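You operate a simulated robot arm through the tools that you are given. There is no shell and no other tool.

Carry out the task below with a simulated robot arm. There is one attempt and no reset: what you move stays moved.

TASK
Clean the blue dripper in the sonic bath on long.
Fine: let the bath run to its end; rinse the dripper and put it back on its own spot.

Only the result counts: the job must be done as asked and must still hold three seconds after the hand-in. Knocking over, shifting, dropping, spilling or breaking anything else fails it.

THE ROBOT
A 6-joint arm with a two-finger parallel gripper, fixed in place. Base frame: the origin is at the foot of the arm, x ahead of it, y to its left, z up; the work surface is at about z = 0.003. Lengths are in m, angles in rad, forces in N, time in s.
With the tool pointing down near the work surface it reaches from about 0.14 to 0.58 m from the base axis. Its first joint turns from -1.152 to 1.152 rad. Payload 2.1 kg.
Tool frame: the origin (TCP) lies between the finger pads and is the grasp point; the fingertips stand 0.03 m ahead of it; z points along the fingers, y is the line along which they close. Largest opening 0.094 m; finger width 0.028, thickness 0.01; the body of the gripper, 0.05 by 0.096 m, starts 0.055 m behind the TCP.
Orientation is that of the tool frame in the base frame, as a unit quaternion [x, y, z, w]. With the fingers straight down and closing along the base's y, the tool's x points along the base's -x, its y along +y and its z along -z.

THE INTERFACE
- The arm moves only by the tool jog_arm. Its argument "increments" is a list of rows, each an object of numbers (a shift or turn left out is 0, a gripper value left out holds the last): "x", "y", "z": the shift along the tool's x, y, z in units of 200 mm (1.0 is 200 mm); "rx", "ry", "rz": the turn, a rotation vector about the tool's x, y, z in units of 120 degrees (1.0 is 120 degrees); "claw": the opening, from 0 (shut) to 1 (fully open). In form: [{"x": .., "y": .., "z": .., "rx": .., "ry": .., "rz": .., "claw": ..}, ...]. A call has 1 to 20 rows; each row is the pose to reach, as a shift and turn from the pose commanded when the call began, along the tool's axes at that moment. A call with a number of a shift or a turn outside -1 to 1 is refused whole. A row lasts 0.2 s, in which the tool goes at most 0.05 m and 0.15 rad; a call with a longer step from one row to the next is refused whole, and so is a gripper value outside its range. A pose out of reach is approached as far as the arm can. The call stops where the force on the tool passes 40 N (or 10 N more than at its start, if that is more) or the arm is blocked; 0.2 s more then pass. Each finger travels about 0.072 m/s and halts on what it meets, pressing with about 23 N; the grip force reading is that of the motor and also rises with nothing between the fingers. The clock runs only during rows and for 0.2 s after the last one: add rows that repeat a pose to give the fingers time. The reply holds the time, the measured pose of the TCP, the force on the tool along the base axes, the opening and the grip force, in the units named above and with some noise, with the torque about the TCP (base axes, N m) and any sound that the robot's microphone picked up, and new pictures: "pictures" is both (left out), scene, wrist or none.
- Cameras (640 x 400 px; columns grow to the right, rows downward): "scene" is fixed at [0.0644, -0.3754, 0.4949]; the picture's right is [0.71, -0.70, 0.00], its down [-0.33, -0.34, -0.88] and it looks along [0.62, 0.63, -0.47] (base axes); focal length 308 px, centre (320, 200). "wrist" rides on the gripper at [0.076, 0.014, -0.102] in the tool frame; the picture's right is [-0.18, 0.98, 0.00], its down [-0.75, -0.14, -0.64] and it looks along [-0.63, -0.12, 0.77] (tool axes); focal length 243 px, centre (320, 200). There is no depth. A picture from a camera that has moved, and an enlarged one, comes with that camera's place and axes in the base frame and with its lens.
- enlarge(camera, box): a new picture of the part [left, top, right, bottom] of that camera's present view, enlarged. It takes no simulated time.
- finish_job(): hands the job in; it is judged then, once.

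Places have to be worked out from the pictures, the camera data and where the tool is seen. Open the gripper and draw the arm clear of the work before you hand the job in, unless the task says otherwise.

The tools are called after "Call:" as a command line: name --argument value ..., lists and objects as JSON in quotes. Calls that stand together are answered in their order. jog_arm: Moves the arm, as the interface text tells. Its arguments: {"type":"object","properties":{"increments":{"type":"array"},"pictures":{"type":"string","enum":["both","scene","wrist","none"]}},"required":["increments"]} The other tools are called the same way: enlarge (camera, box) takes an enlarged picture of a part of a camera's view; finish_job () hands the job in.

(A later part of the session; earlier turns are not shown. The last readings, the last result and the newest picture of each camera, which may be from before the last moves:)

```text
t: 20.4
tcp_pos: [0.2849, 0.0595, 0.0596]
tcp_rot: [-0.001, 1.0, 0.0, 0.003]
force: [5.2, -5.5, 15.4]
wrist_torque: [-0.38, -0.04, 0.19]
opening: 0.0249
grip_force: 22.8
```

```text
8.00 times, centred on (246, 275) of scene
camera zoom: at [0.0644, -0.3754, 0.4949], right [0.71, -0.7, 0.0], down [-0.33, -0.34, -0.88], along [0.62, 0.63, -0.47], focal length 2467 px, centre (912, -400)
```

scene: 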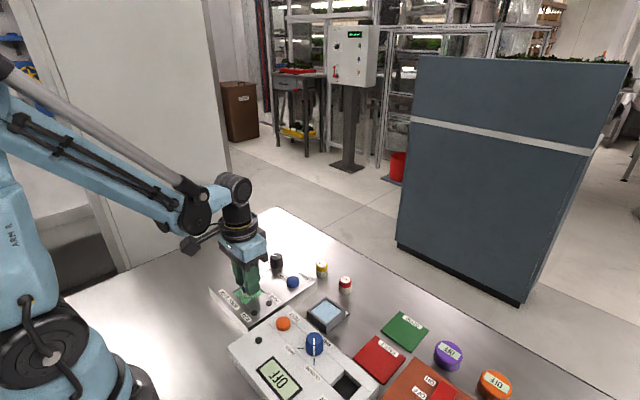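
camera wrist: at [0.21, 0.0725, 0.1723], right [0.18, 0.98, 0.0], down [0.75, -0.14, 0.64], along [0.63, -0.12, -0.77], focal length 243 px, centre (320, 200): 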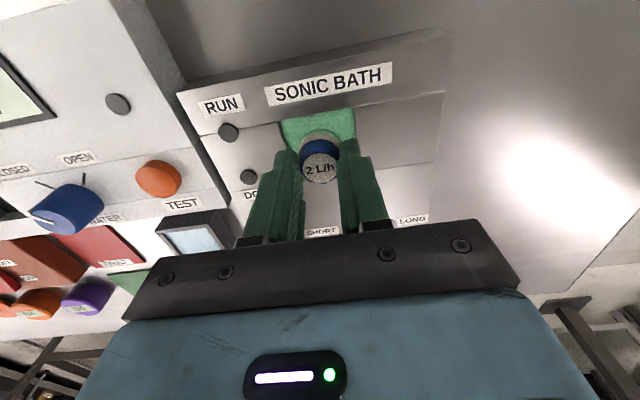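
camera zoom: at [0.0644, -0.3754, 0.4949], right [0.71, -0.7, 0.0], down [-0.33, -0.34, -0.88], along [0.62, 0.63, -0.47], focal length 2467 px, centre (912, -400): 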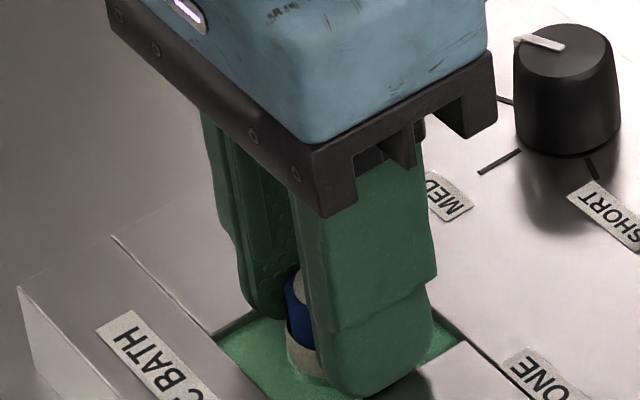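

The dripper has settled on the (shallow) basin floor and slid up a little in the grip; fingertips are still above the rim. I relax 1 mm, release, and raise the hand.

Call:
jog_arm --increments '[{"z": -0.005}, {"z": -0.005, "claw": 0.4}, {"z": -0.005, "claw": 0.5}, {"z": -0.005, "claw": 0.5}, {"z": -0.1, "claw": 0.5}, {"z": -0.25, "claw": 0.5}, {"z": -0.4, "claw": 0.5}, {"z": -0.5, "claw": 0.5}, {"z": -0.5, "claw": 0.5}]'

Call:
enlarge --camera "wrist" --box '[200, 25, 420, 163]'

Call:
enlarge --camera "scene" --box '[206, 250, 318, 320]'

```text
t: 22.4
tcp_pos: [0.2883, 0.0587, 0.1589]
tcp_rot: [0.0, 1.0, 0.002, 0.001]
force: [0.4, 0.5, -0.5]
wrist_torque: [0.01, 0.03, -0.02]
opening: 0.0473
grip_force: 0.1
camera wrist: at [0.2113, 0.073, 0.2605], right [0.18, 0.98, 0.0], down [0.75, -0.14, 0.64], along [0.63, -0.12, -0.77], focal length 243 px, centre (320, 200)
```

scene: 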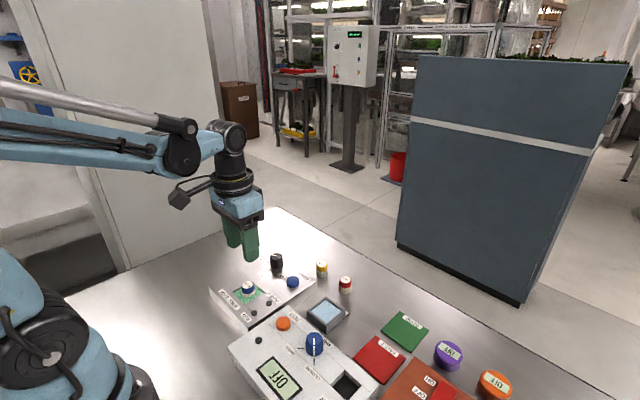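
wrist: 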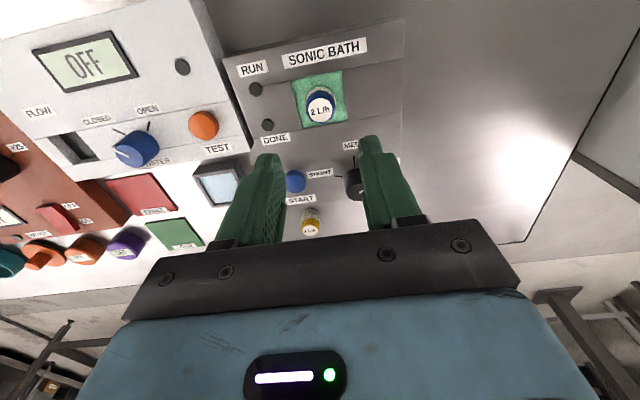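

```text
2.90 times, centred on (310, 94) of wrist
camera zoom: at [0.2113, 0.073, 0.2605], right [0.18, 0.98, 0.0], down [0.75, -0.14, 0.64], along [0.63, -0.12, -0.77], focal length 703 px, centre (349, 507)
```

zoom: 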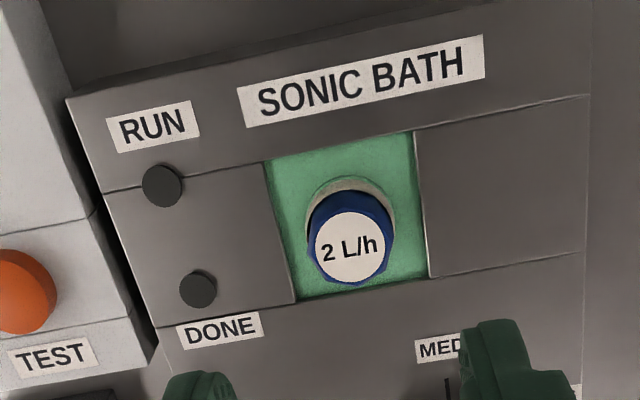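

```text
5.71 times, centred on (262, 285) of scene
camera zoom: at [0.0644, -0.3754, 0.4949], right [0.71, -0.7, 0.0], down [-0.33, -0.34, -0.88], along [0.62, 0.63, -0.47], focal length 1762 px, centre (651, -286)
```

zoom: 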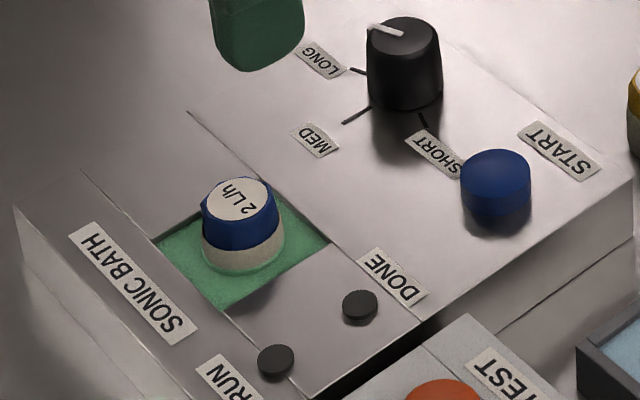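

The dripper stands upright in the bath. Next I go to the START button at about (0.3655, 0.0146, top z≈0.036) with closed fingers and hover just above it.

Call:
jog_arm --increments '[{"x": -0.13, "y": -0.07, "claw": 0}, {"x": -0.27, "y": -0.15, "claw": 0}, {"x": -0.4025, "y": -0.22, "claw": 0}, {"x": -0.4025, "y": -0.22, "z": 0.15}, {"x": -0.4025, "y": -0.22, "z": 0.3}, {"x": -0.4025, "y": -0.22, "z": 0.4}, {"x": -0.4025, "y": -0.22, "z": 0.4}]'

Call:
enlarge --camera "wrist" --box '[200, 65, 420, 203]'

Call:
enlarge --camera "scene" --box '[240, 240, 336, 300]'

```text
t: 24.0
tcp_pos: [0.3667, 0.015, 0.0786]
tcp_rot: [0.0, 1.0, 0.001, 0.0]
force: [0.3, 0.5, 0.7]
wrist_torque: [0.01, 0.0, 0.0]
opening: 0.0
grip_force: 23.0
camera wrist: at [0.2904, 0.0293, 0.1805], right [0.18, 0.98, 0.0], down [0.75, -0.14, 0.64], along [0.63, -0.12, -0.77], focal length 243 px, centre (320, 200)
```

scene: 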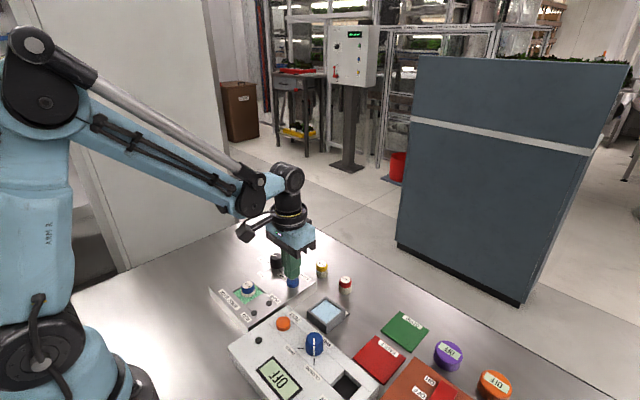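
wrist: 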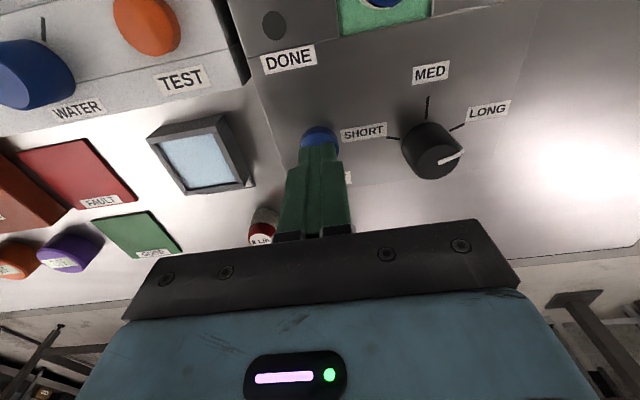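

```text
2.90 times, centred on (310, 134) of wrist
camera zoom: at [0.2904, 0.0293, 0.1805], right [0.18, 0.98, 0.0], down [0.75, -0.14, 0.64], along [0.63, -0.12, -0.77], focal length 703 px, centre (349, 391)
```

zoom: 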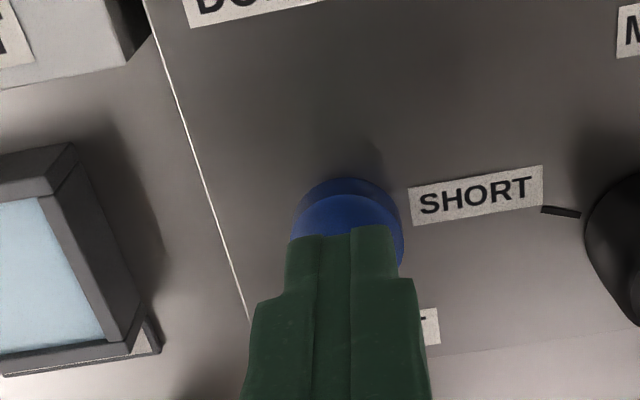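

```text
6.67 times, centred on (288, 270) of scene
camera zoom: at [0.0644, -0.3754, 0.4949], right [0.71, -0.7, 0.0], down [-0.33, -0.34, -0.88], along [0.62, 0.63, -0.47], focal length 2056 px, centre (533, -267)
```

zoom: 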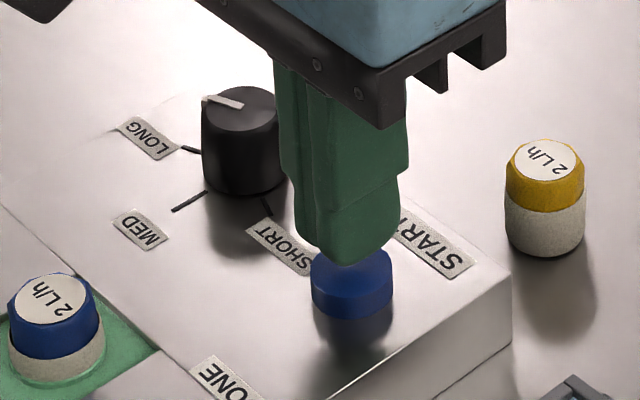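

The closed fingertips are centred over the START button. I press down gently in 1 mm steps.

Call:
jog_arm --increments '[{"z": 0.025, "claw": 0}, {"z": 0.045}, {"z": 0.05}, {"z": 0.055}, {"z": 0.06}, {"z": 0.065}, {"z": 0.07}, {"z": 0.075}]'

Call:
enlarge --camera "scene" --box '[210, 250, 322, 320]'

```text
t: 25.8
tcp_pos: [0.3645, 0.0155, 0.066]
tcp_rot: [-0.001, 1.0, 0.001, 0.001]
force: [0.8, 0.9, 2.8]
wrist_torque: [0.06, 0.01, -0.01]
opening: 0.0002
grip_force: 22.5
heard: click
camera wrist: at [0.2897, 0.0282, 0.1679], right [0.18, 0.98, 0.0], down [0.75, -0.14, 0.64], along [0.63, -0.12, -0.77], focal length 243 px, centre (320, 200)
```

scene: 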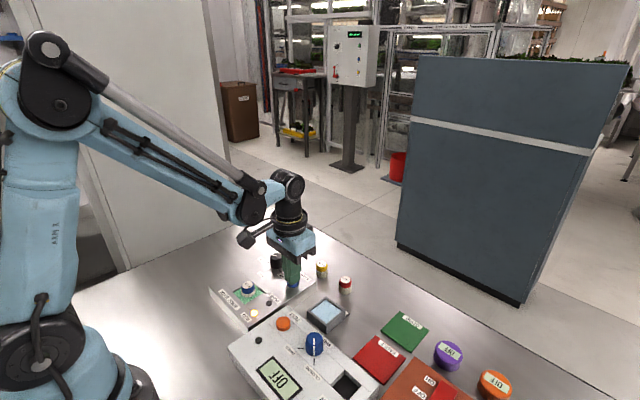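
wrist: 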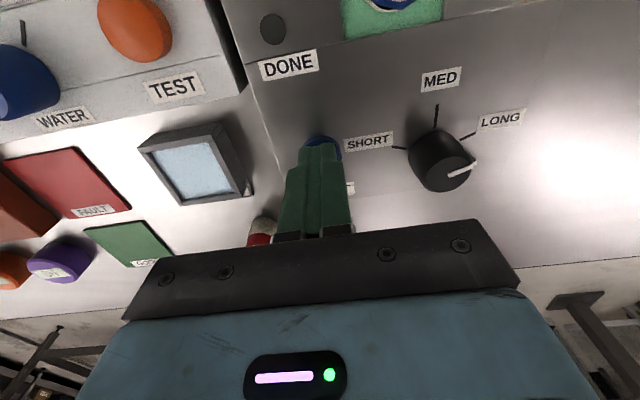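

```text
5.71 times, centred on (266, 285) of scene
camera zoom: at [0.0644, -0.3754, 0.4949], right [0.71, -0.7, 0.0], down [-0.33, -0.34, -0.88], along [0.62, 0.63, -0.47], focal length 1762 px, centre (629, -286)
```

zoom: 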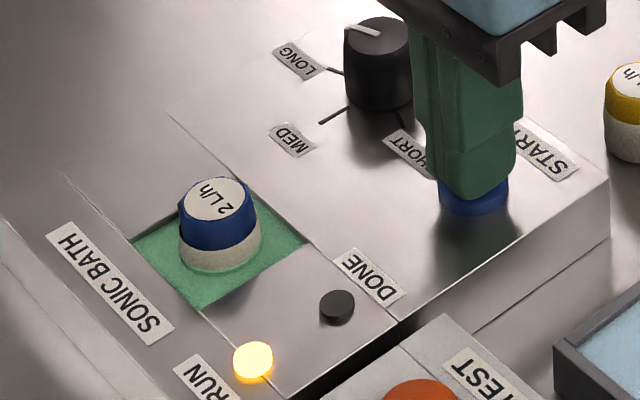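

START clicked and the RUN lamp is lit. I lift off the button and use the waiting time to inspect the RINSE pot.

Call:
jog_arm --increments '[{"z": -0.05}, {"z": -0.2}, {"z": -0.35}, {"z": -0.475}, {"x": 0.05, "y": -0.16, "z": -0.475}, {"x": 0.1, "y": -0.32, "z": -0.475}, {"x": 0.15, "y": -0.475, "z": -0.475}, {"x": 0.15, "y": -0.475, "z": -0.475}]'

Call:
enlarge --camera "wrist" --box '[220, 45, 420, 170]'

Call:
enlarge --camera "scene" --box '[210, 260, 354, 350]'

```text
t: 27.6
tcp_pos: [0.335, -0.0804, 0.1613]
tcp_rot: [-0.002, 1.0, 0.001, 0.001]
force: [0.1, 0.0, 0.0]
wrist_torque: [0.0, -0.01, 0.01]
opening: 0.0001
grip_force: 22.9
camera wrist: at [0.2586, -0.0668, 0.2613], right [0.18, 0.98, 0.0], down [0.75, -0.14, 0.64], along [0.63, -0.12, -0.77], focal length 243 px, centre (320, 200)
```

scene: 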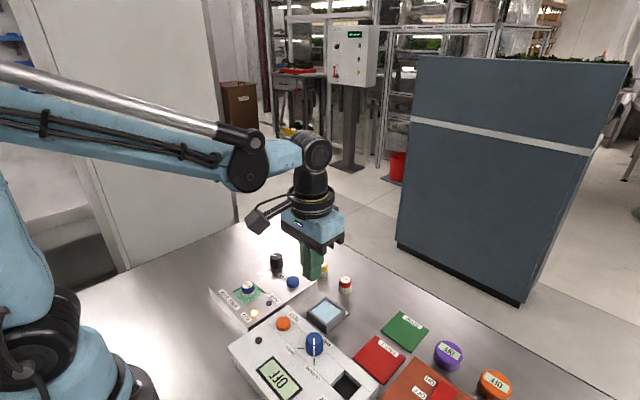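
wrist: 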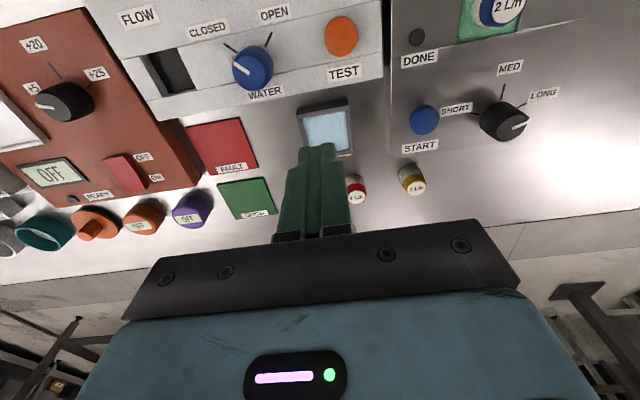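

```text
3.20 times, centred on (320, 108) of wrist
camera zoom: at [0.2586, -0.0668, 0.2613], right [0.18, 0.98, 0.0], down [0.75, -0.14, 0.64], along [0.63, -0.12, -0.77], focal length 776 px, centre (320, 496)
```

zoom: 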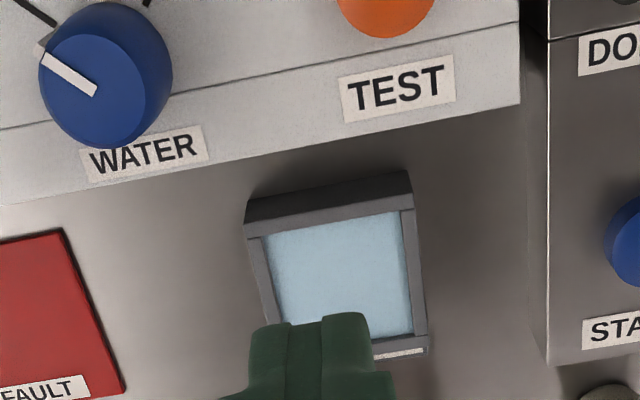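

```text
4.44 times, centred on (282, 305) of scene
camera zoom: at [0.0644, -0.3754, 0.4949], right [0.71, -0.7, 0.0], down [-0.33, -0.34, -0.88], along [0.62, 0.63, -0.47], focal length 1371 px, centre (489, -267)
```

zoom: 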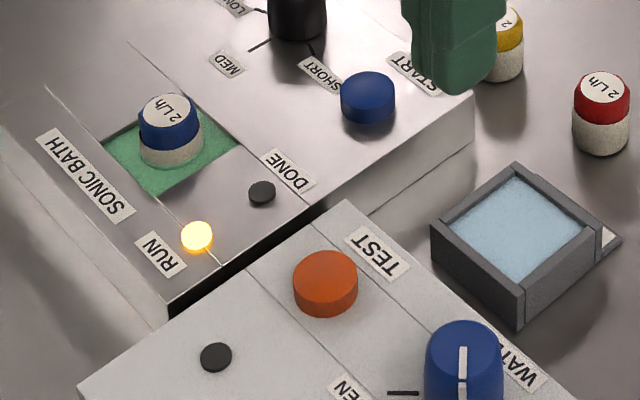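

The RINSE pot: inner opening about 42 mm square centred at (0.367, -0.080), rim z≈0.024. RUN is still lit; I wait for the bath to finish.

Call:
jog_arm --increments '[{"claw": 0}, {"claw": 0}, {"claw": 0}, {"claw": 0}, {"claw": 0}, {"claw": 0}, {"claw": 0}, {"claw": 0}, {"claw": 0}, {"claw": 0}, {"claw": 0}, {"claw": 0}, {"claw": 0}, {"claw": 0}, {"claw": 0}, {"claw": 0}, {"claw": 0}, {"claw": 0}, {"claw": 0}, {"claw": 0}]' --pictures "none"

Call:
enlarge --camera "scene" --box '[210, 260, 354, 350]'

```text
t: 31.8
tcp_pos: [0.3344, -0.081, 0.1594]
tcp_rot: [0.0, 1.0, 0.001, 0.001]
force: [0.8, 0.1, -0.4]
wrist_torque: [-0.02, 0.0, -0.02]
opening: 0.0
grip_force: 22.9
```

```text
4.44 times, centred on (282, 305) of scene
camera zoom: at [0.0644, -0.3754, 0.4949], right [0.71, -0.7, 0.0], down [-0.33, -0.34, -0.88], along [0.62, 0.63, -0.47], focal length 1371 px, centre (489, -267)
```

zoom: 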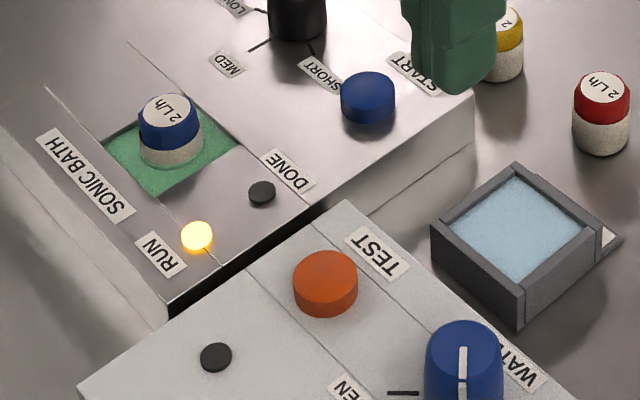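

RUN is still lit and DONE is dark, so I keep waiting without touching anything.

Call:
jog_arm --increments '[{"claw": 0}, {"claw": 0}, {"claw": 0}, {"claw": 0}, {"claw": 0}, {"claw": 0}, {"claw": 0}, {"claw": 0}, {"claw": 0}, {"claw": 0}, {"claw": 0}, {"claw": 0}, {"claw": 0}, {"claw": 0}, {"claw": 0}, {"claw": 0}, {"claw": 0}, {"claw": 0}, {"claw": 0}, {"claw": 0}]' --pictures "none"

Call:
enlarge --camera "scene" --box '[210, 260, 354, 350]'

```text
t: 36.0
tcp_pos: [0.3339, -0.0813, 0.1595]
tcp_rot: [-0.001, 1.0, 0.001, 0.001]
force: [-0.9, -1.1, -0.6]
wrist_torque: [-0.04, 0.01, 0.01]
opening: 0.0002
grip_force: 23.1
```

```text
4.44 times, centred on (282, 305) of scene
camera zoom: at [0.0644, -0.3754, 0.4949], right [0.71, -0.7, 0.0], down [-0.33, -0.34, -0.88], along [0.62, 0.63, -0.47], focal length 1371 px, centre (489, -267)
```

zoom: 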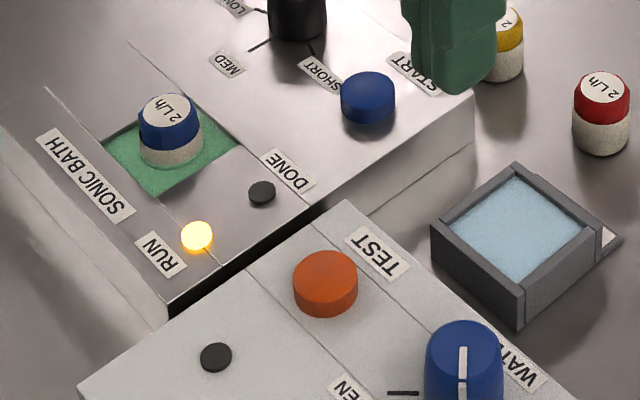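

Still running; I continue waiting.

Call:
jog_arm --increments '[{"claw": 0}, {"claw": 0}, {"claw": 0}, {"claw": 0}, {"claw": 0}, {"claw": 0}, {"claw": 0}, {"claw": 0}, {"claw": 0}, {"claw": 0}, {"claw": 0}, {"claw": 0}, {"claw": 0}, {"claw": 0}, {"claw": 0}, {"claw": 0}, {"claw": 0}, {"claw": 0}, {"claw": 0}, {"claw": 0}]' --pictures "none"

Call:
enlarge --camera "scene" --box '[210, 260, 354, 350]'

```text
t: 40.2
tcp_pos: [0.3342, -0.0808, 0.1596]
tcp_rot: [0.0, 1.0, 0.001, 0.001]
force: [0.1, 0.4, 0.0]
wrist_torque: [0.05, -0.03, 0.0]
opening: 0.0
grip_force: 22.9
```

```text
4.44 times, centred on (282, 305) of scene
camera zoom: at [0.0644, -0.3754, 0.4949], right [0.71, -0.7, 0.0], down [-0.33, -0.34, -0.88], along [0.62, 0.63, -0.47], focal length 1371 px, centre (489, -267)
```

zoom: 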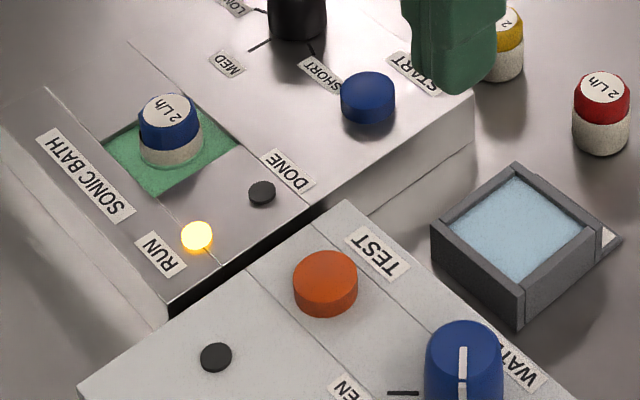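

Still running; waiting on.

Call:
jog_arm --increments '[{"claw": 0}, {"claw": 0}, {"claw": 0}, {"claw": 0}, {"claw": 0}, {"claw": 0}, {"claw": 0}, {"claw": 0}, {"claw": 0}, {"claw": 0}, {"claw": 0}, {"claw": 0}, {"claw": 0}, {"claw": 0}, {"claw": 0}, {"claw": 0}, {"claw": 0}, {"claw": 0}, {"claw": 0}, {"claw": 0}]' --pictures "none"

Call:
enlarge --camera "scene" --box '[210, 260, 354, 350]'

```text
t: 44.4
tcp_pos: [0.3351, -0.0798, 0.1597]
tcp_rot: [0.0, 1.0, 0.001, 0.0]
force: [-0.5, -0.3, 0.4]
wrist_torque: [0.0, 0.04, -0.01]
opening: 0.0
grip_force: 23.3
```

```text
4.44 times, centred on (282, 305) of scene
camera zoom: at [0.0644, -0.3754, 0.4949], right [0.71, -0.7, 0.0], down [-0.33, -0.34, -0.88], along [0.62, 0.63, -0.47], focal length 1371 px, centre (489, -267)
```

zoom: 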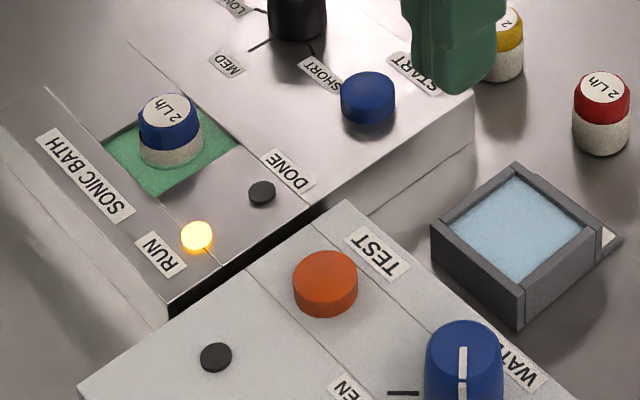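

Still running; waiting on.

Call:
jog_arm --increments '[{"claw": 0}, {"claw": 0}, {"claw": 0}, {"claw": 0}, {"claw": 0}, {"claw": 0}, {"claw": 0}, {"claw": 0}, {"claw": 0}, {"claw": 0}, {"claw": 0}, {"claw": 0}, {"claw": 0}, {"claw": 0}, {"claw": 0}, {"claw": 0}, {"claw": 0}, {"claw": 0}, {"claw": 0}, {"claw": 0}]' --pictures "none"

Call:
enlarge --camera "scene" --box '[210, 260, 354, 350]'

```text
t: 48.6
tcp_pos: [0.3343, -0.0809, 0.1588]
tcp_rot: [0.0, 1.0, 0.002, 0.001]
force: [-0.9, -0.1, -0.4]
wrist_torque: [0.01, 0.01, -0.02]
opening: 0.0
grip_force: 22.7
```

```text
4.44 times, centred on (282, 305) of scene
camera zoom: at [0.0644, -0.3754, 0.4949], right [0.71, -0.7, 0.0], down [-0.33, -0.34, -0.88], along [0.62, 0.63, -0.47], focal length 1371 px, centre (489, -267)
```

zoom: 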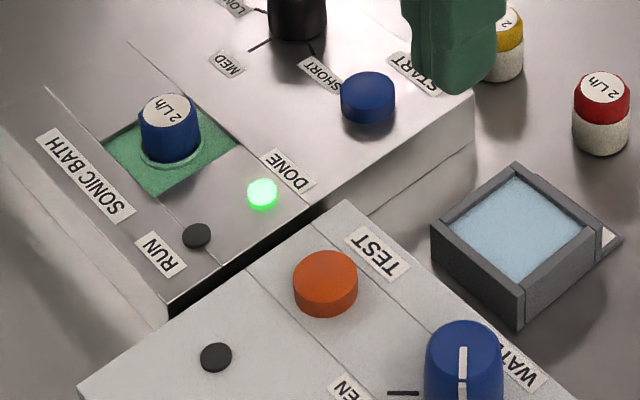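

DONE is lit, RUN is off and the dripper's body is now clean blue. I go back above the bath with open fingers, stopping high to check alignment.

Call:
jog_arm --increments '[{"x": 0.06, "y": 0.175, "claw": 0.5}, {"x": 0.125, "y": 0.35}, {"x": 0.19, "y": 0.525}, {"x": 0.2525, "y": 0.6985}, {"x": 0.2525, "y": 0.6985, "z": 0.1}, {"x": 0.2525, "y": 0.6985, "z": 0.25}, {"x": 0.2525, "y": 0.6985, "z": 0.25}]'

Call:
enlarge --camera "wrist" --box '[220, 65, 420, 190]'

Call:
enlarge --camera "scene" --box '[200, 240, 296, 300]'

```text
t: 50.2
tcp_pos: [0.2869, 0.0559, 0.1093]
tcp_rot: [0.0, 1.0, 0.001, 0.001]
force: [0.2, 0.0, -0.8]
wrist_torque: [-0.01, -0.02, 0.01]
opening: 0.0472
grip_force: 0.0
camera wrist: at [0.2111, 0.0695, 0.2104], right [0.18, 0.98, 0.0], down [0.75, -0.14, 0.64], along [0.63, -0.12, -0.77], focal length 243 px, centre (320, 200)
```

scene: 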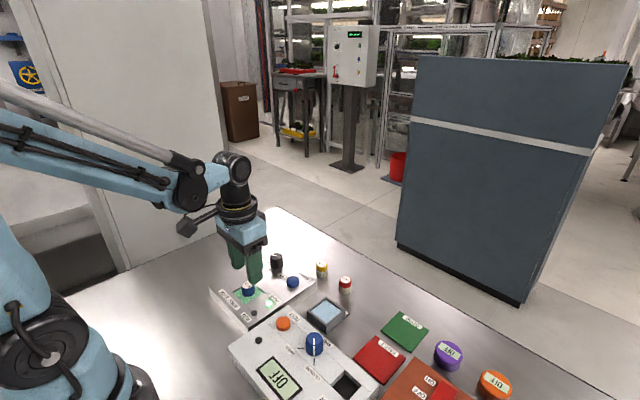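
wrist: 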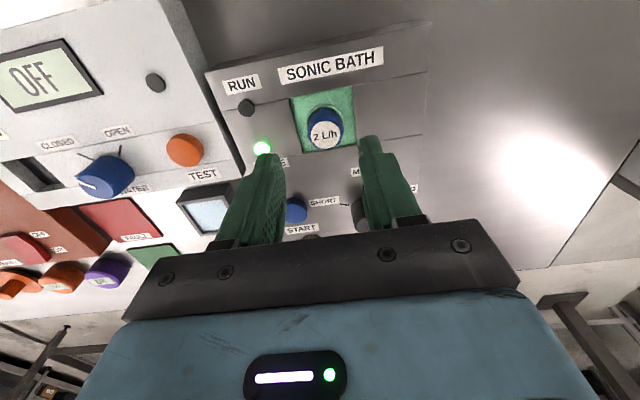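

```text
3.20 times, centred on (320, 128) of wrist
camera zoom: at [0.2111, 0.0695, 0.2104], right [0.18, 0.98, 0.0], down [0.75, -0.14, 0.64], along [0.63, -0.12, -0.77], focal length 776 px, centre (320, 432)
```

zoom: 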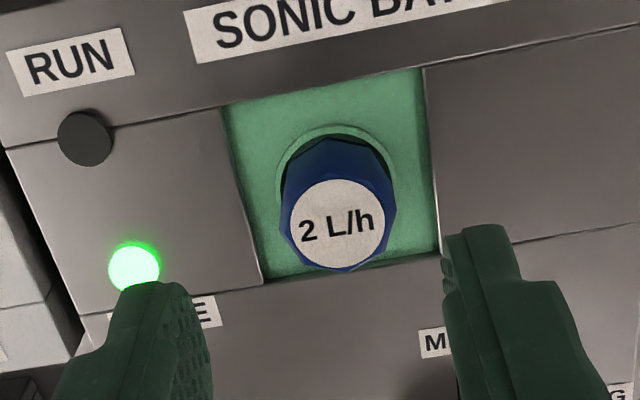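

```text
6.67 times, centred on (248, 270) of scene
camera zoom: at [0.0644, -0.3754, 0.4949], right [0.71, -0.7, 0.0], down [-0.33, -0.34, -0.88], along [0.62, 0.63, -0.47], focal length 2056 px, centre (800, -267)
```

zoom: 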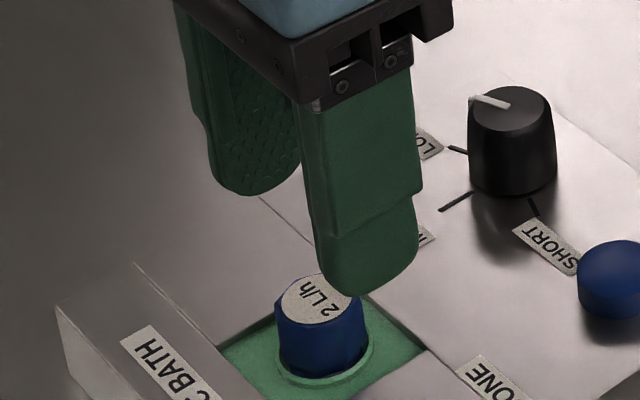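

The dripper is ~3.6 mm to +y of the hand's centreline. I correct, descend to take the top ~12 mm (TCP z≈0.065), and close.

Call:
jog_arm --increments '[{"x": 0.004, "y": 0.017, "z": 0.06, "claw": 0.5}, {"x": 0.004, "y": 0.017, "z": 0.12}, {"x": 0.004, "y": 0.017, "z": 0.18}, {"x": 0.004, "y": 0.017, "z": 0.222}, {"x": 0.004, "y": 0.017, "z": 0.222}, {"x": 0.004, "y": 0.017, "z": 0.222, "claw": 0.12}, {"x": 0.004, "y": 0.017, "z": 0.222, "claw": 0.12}, {"x": 0.004, "y": 0.017, "z": 0.222, "claw": 0.12}, {"x": 0.004, "y": 0.017, "z": 0.222, "claw": 0.12}]'

Call:
enlarge --camera "wrist" --box '[220, 65, 420, 190]'

Call:
enlarge --camera "scene" --box '[200, 240, 296, 300]'

```text
t: 52.2
tcp_pos: [0.284, 0.0609, 0.065]
tcp_rot: [0.0, 1.0, 0.001, 0.001]
force: [0.3, 0.2, 0.2]
wrist_torque: [0.02, 0.02, 0.02]
opening: 0.0248
grip_force: 23.0
camera wrist: at [0.2082, 0.0751, 0.1662], right [0.18, 0.98, 0.0], down [0.75, -0.14, 0.64], along [0.63, -0.12, -0.77], focal length 243 px, centre (320, 200)
```

scene: 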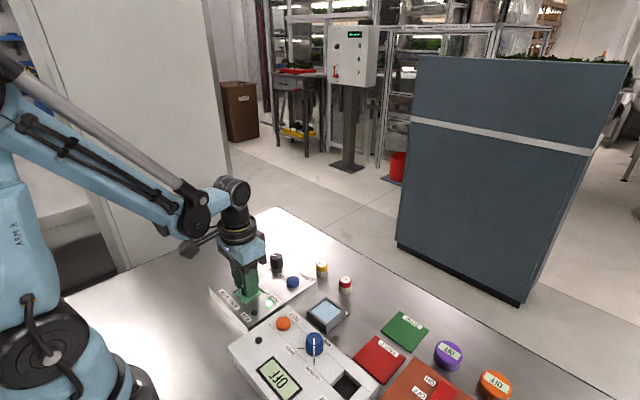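
wrist: 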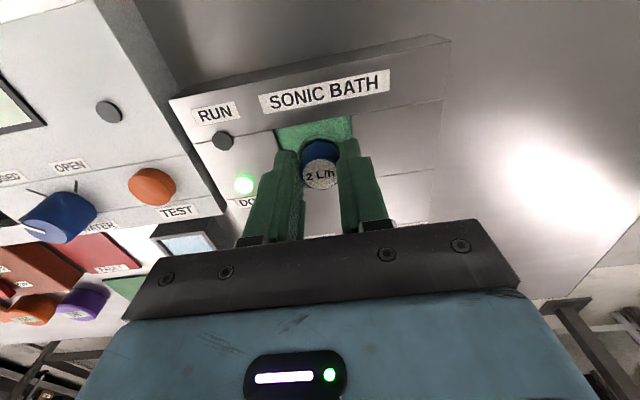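

```text
3.20 times, centred on (320, 128) of wrist
camera zoom: at [0.2082, 0.0751, 0.1662], right [0.18, 0.98, 0.0], down [0.75, -0.14, 0.64], along [0.63, -0.12, -0.77], focal length 776 px, centre (320, 432)
```

zoom: 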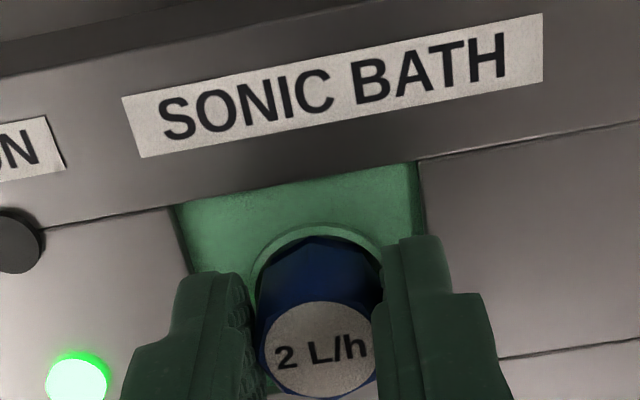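

```text
6.67 times, centred on (248, 270) of scene
camera zoom: at [0.0644, -0.3754, 0.4949], right [0.71, -0.7, 0.0], down [-0.33, -0.34, -0.88], along [0.62, 0.63, -0.47], focal length 2056 px, centre (800, -267)
```

zoom: 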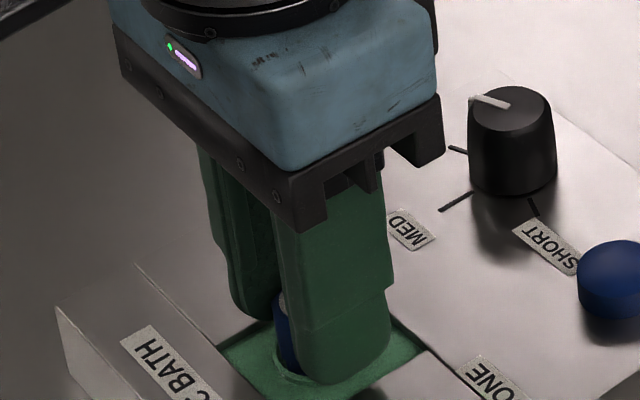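

Held again at 24.8 mm, 23 N. I lift 10 cm and carry it over the RINSE pot centre.

Call:
jog_arm --increments '[{"z": -0.1}, {"z": -0.25}, {"z": -0.4}, {"z": -0.5}, {"x": -0.1, "y": -0.174, "z": -0.5}, {"x": -0.2, "y": -0.348, "z": -0.5}, {"x": -0.3, "y": -0.522, "z": -0.5}, {"x": -0.411, "y": -0.696, "z": -0.5}, {"x": -0.411, "y": -0.696, "z": -0.5}, {"x": -0.411, "y": -0.696, "z": -0.35}, {"x": -0.411, "y": -0.696, "z": -0.2}, {"x": -0.411, "y": -0.696, "z": -0.2}]'

Call:
enlarge --camera "wrist" --box '[220, 65, 420, 190]'

Call:
enlarge --camera "scene" --box '[270, 260, 382, 330]'

```text
t: 54.8
tcp_pos: [0.3676, -0.0748, 0.1065]
tcp_rot: [0.0, 1.0, 0.0, 0.001]
force: [-0.6, 0.4, -0.5]
wrist_torque: [-0.01, 0.03, -0.03]
opening: 0.0251
grip_force: 23.3
camera wrist: at [0.292, -0.0611, 0.2082], right [0.18, 0.98, 0.0], down [0.75, -0.14, 0.64], along [0.63, -0.12, -0.77], focal length 243 px, centre (320, 200)
```

scene: 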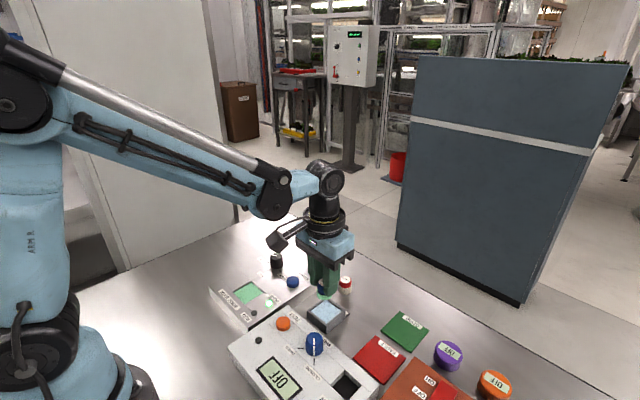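
wrist: 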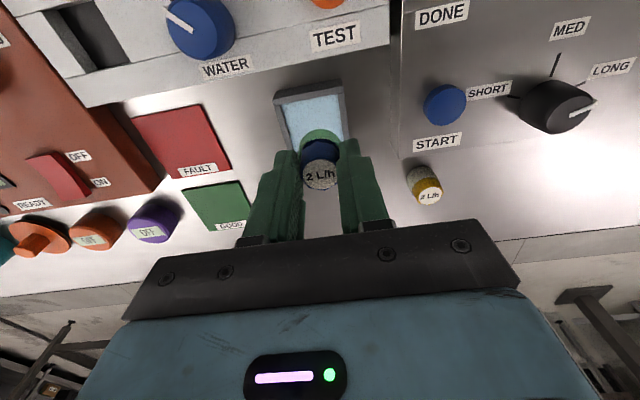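

```text
3.20 times, centred on (320, 128) of wrist
camera zoom: at [0.292, -0.0611, 0.2082], right [0.18, 0.98, 0.0], down [0.75, -0.14, 0.64], along [0.63, -0.12, -0.77], focal length 776 px, centre (320, 432)
```

zoom: 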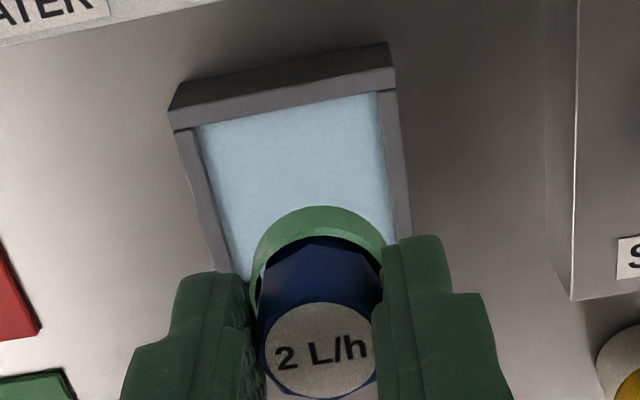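

```text
5.71 times, centred on (326, 295) of scene
camera zoom: at [0.0644, -0.3754, 0.4949], right [0.71, -0.7, 0.0], down [-0.33, -0.34, -0.88], along [0.62, 0.63, -0.47], focal length 1762 px, centre (286, -343)
```

zoom: 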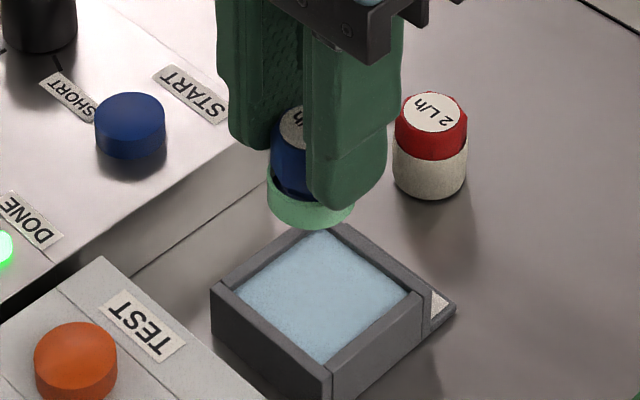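

The dripper carries a green film of bath liquid, so rinsing matters. It is ~4 mm off to +y of the pot centre; I correct and lower to just above the rim for a check.

Call:
jog_arm --increments '[{"y": -0.021}, {"y": -0.021, "z": 0.06}, {"y": -0.021, "z": 0.12}, {"y": -0.021, "z": 0.155}, {"y": -0.021, "z": 0.155}]'

Call:
enlarge --camera "wrist" --box '[220, 65, 420, 190]'

Call:
enlarge --camera "scene" --box '[280, 270, 376, 330]'

```text
t: 56.0
tcp_pos: [0.3667, -0.0795, 0.0738]
tcp_rot: [0.0, 1.0, 0.001, 0.001]
force: [0.0, -0.6, 0.7]
wrist_torque: [-0.03, 0.0, 0.02]
opening: 0.025
grip_force: 23.2
camera wrist: at [0.2912, -0.0658, 0.1757], right [0.18, 0.98, 0.0], down [0.75, -0.14, 0.64], along [0.63, -0.12, -0.77], focal length 243 px, centre (320, 200)
```

scene: 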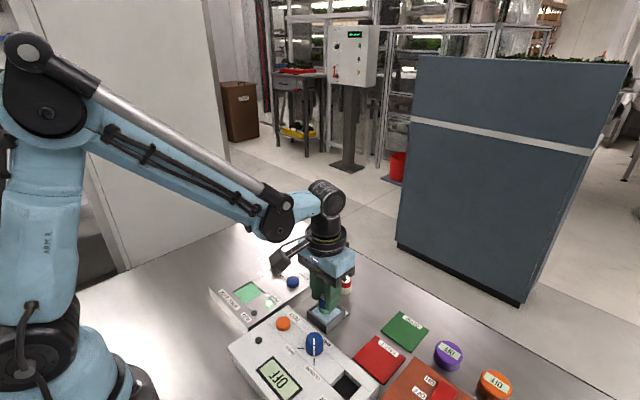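
wrist: 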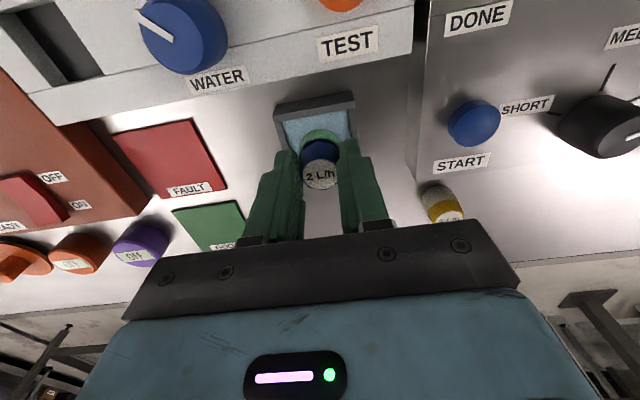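

```text
3.20 times, centred on (320, 128) of wrist
camera zoom: at [0.2912, -0.0658, 0.1757], right [0.18, 0.98, 0.0], down [0.75, -0.14, 0.64], along [0.63, -0.12, -0.77], focal length 776 px, centre (320, 432)
```

zoom: 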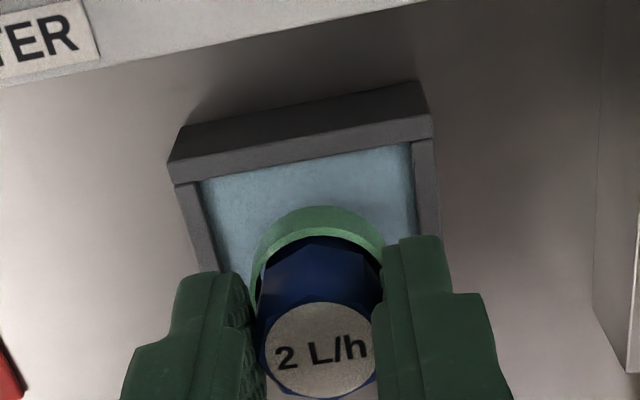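

```text
6.67 times, centred on (328, 300) of scene
camera zoom: at [0.0644, -0.3754, 0.4949], right [0.71, -0.7, 0.0], down [-0.33, -0.34, -0.88], along [0.62, 0.63, -0.47], focal length 2056 px, centre (267, -467)
```

zoom: 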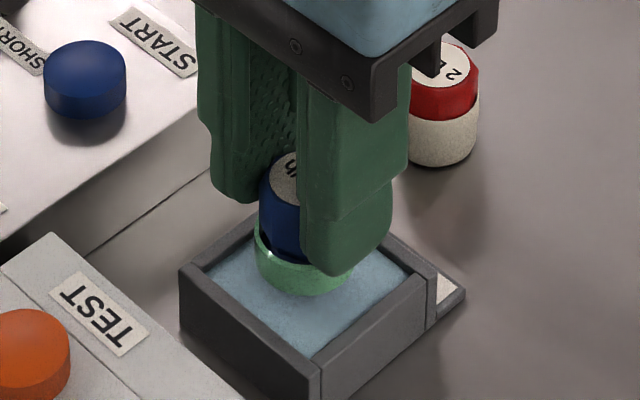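

Well centred over the pot. I lower slowly in 1.5 mm steps, keeping the fingertips above the rim.

Call:
jog_arm --increments '[{"z": 0.0075}, {"z": 0.015}, {"z": 0.0225}, {"z": 0.03}, {"z": 0.0375}, {"z": 0.045}, {"z": 0.0525}, {"z": 0.06}]' --pictures "none"

Call:
enlarge --camera "wrist" --box '[220, 65, 420, 190]'

Call:
enlarge --camera "scene" --box '[280, 270, 376, 330]'

```text
t: 57.8
tcp_pos: [0.367, -0.0816, 0.0637]
tcp_rot: [0.0, 1.0, 0.002, 0.0]
force: [0.5, 0.2, -1.1]
wrist_torque: [0.02, 0.0, 0.0]
opening: 0.0249
grip_force: 22.9
```

```text
3.20 times, centred on (320, 128) of wrist
camera zoom: at [0.2909, -0.0673, 0.1653], right [0.18, 0.98, 0.0], down [0.75, -0.14, 0.64], along [0.63, -0.12, -0.77], focal length 776 px, centre (320, 432)
```

zoom: 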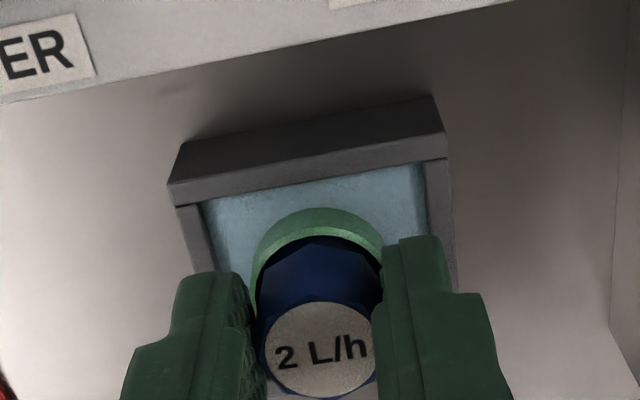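

```text
6.67 times, centred on (328, 300) of scene
camera zoom: at [0.0644, -0.3754, 0.4949], right [0.71, -0.7, 0.0], down [-0.33, -0.34, -0.88], along [0.62, 0.63, -0.47], focal length 2056 px, centre (267, -467)
```

zoom: 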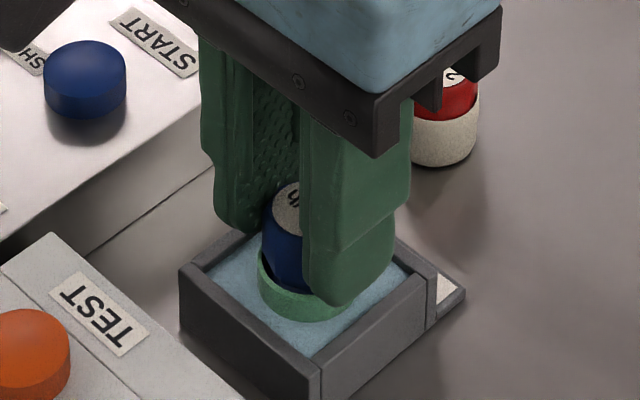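

No contact yet, and the bottom is just at the water. I lower another 6 mm in small steps.

Call:
jog_arm --increments '[{"z": 0.005}, {"z": 0.01}, {"z": 0.015}, {"z": 0.02}, {"z": 0.025}, {"z": 0.03}, {"z": 0.03}, {"z": 0.03}]' --pictures "none"

Call:
enlarge --camera "wrist" --box '[220, 65, 420, 190]'

Call:
enlarge --camera "scene" --box '[280, 270, 376, 330]'

```text
t: 59.6
tcp_pos: [0.3667, -0.0797, 0.0574]
tcp_rot: [0.001, 1.0, 0.001, 0.001]
force: [-0.1, 1.1, -0.8]
wrist_torque: [0.02, 0.02, 0.01]
opening: 0.0253
grip_force: 23.4
```

```text
3.20 times, centred on (320, 128) of wrist
camera zoom: at [0.2905, -0.0669, 0.1585], right [0.18, 0.98, 0.0], down [0.75, -0.14, 0.64], along [0.63, -0.12, -0.77], focal length 776 px, centre (320, 432)
```

zoom: 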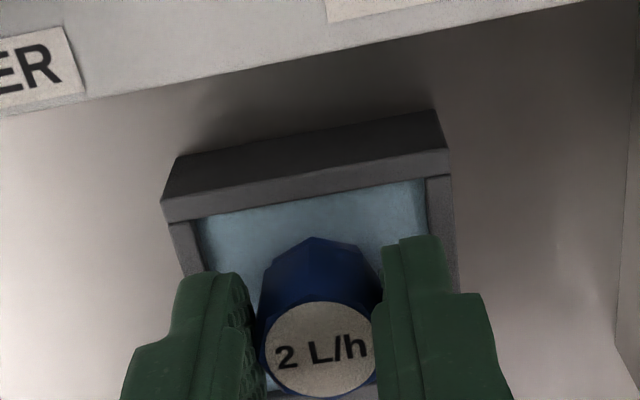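

```text
6.67 times, centred on (328, 300) of scene
camera zoom: at [0.0644, -0.3754, 0.4949], right [0.71, -0.7, 0.0], down [-0.33, -0.34, -0.88], along [0.62, 0.63, -0.47], focal length 2056 px, centre (267, -467)
```

zoom: 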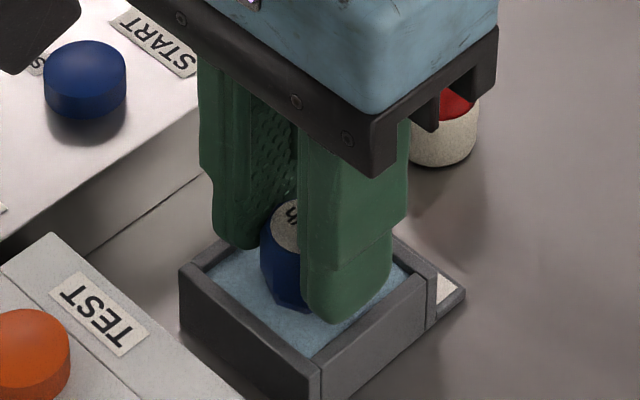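

The green film is gone in the rinse water. I hold about 2 s more, then lift, carry it to above its original spot (0.4525, -0.1285) and stop 3–4 cm above for a check.

Call:
jog_arm --increments '[{}, {}, {}, {}, {}, {}, {}, {}, {"z": -0.1}, {"z": -0.25}, {"z": -0.4}, {"z": -0.5}, {"x": -0.14, "y": -0.08, "z": -0.5}, {"x": -0.28, "y": -0.16, "z": -0.5}, {"x": -0.4275, "y": -0.244, "z": -0.5}, {"x": -0.4275, "y": -0.244, "z": -0.4}, {"x": -0.4275, "y": -0.244, "z": -0.25}, {"x": -0.4275, "y": -0.244, "z": -0.12}, {"x": -0.4275, "y": -0.244, "z": -0.12}]'

Call:
enlarge --camera "wrist" --box '[220, 65, 420, 190]'

Call:
enlarge --camera "scene" --box '[300, 255, 412, 325]'

```text
t: 63.6
tcp_pos: [0.4533, -0.1297, 0.0813]
tcp_rot: [0.0, 1.0, 0.0, 0.001]
force: [-0.3, -1.2, -0.2]
wrist_torque: [0.0, 0.0, 0.02]
opening: 0.0245
grip_force: 23.4
camera wrist: at [0.3777, -0.1153, 0.1825], right [0.18, 0.98, 0.0], down [0.75, -0.14, 0.64], along [0.63, -0.12, -0.77], focal length 243 px, centre (320, 200)
```

scene: 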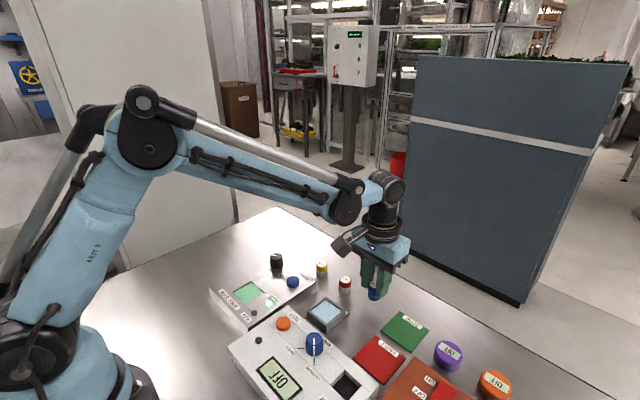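
wrist: 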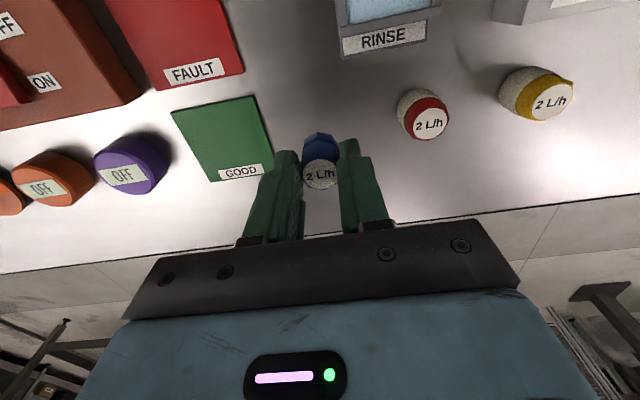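

```text
3.20 times, centred on (320, 128) of wrist
camera zoom: at [0.3777, -0.1153, 0.1825], right [0.18, 0.98, 0.0], down [0.75, -0.14, 0.64], along [0.63, -0.12, -0.77], focal length 776 px, centre (320, 432)
```

zoom: 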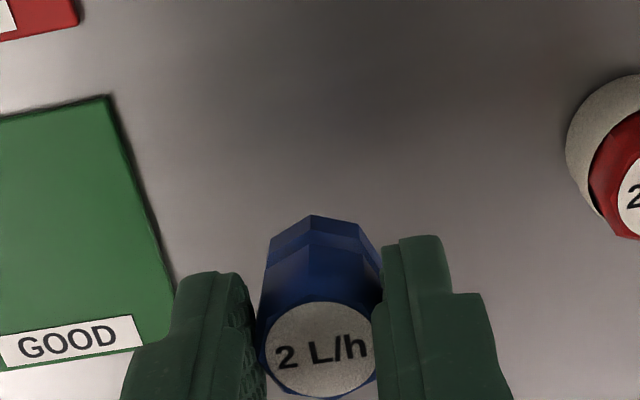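

```text
5.71 times, centred on (356, 290) of scene
camera zoom: at [0.0644, -0.3754, 0.4949], right [0.71, -0.7, 0.0], down [-0.33, -0.34, -0.88], along [0.62, 0.63, -0.47], focal length 1762 px, centre (114, -314)
```

zoom: 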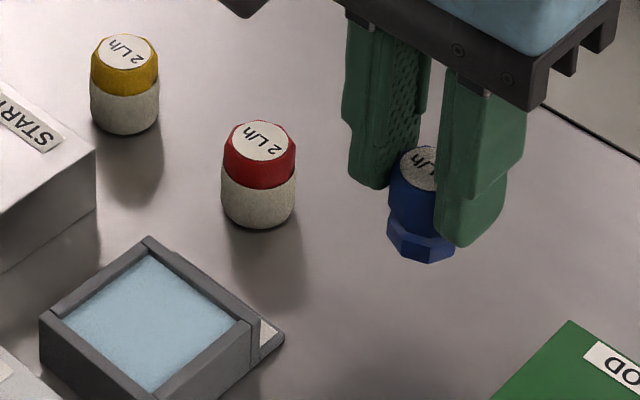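

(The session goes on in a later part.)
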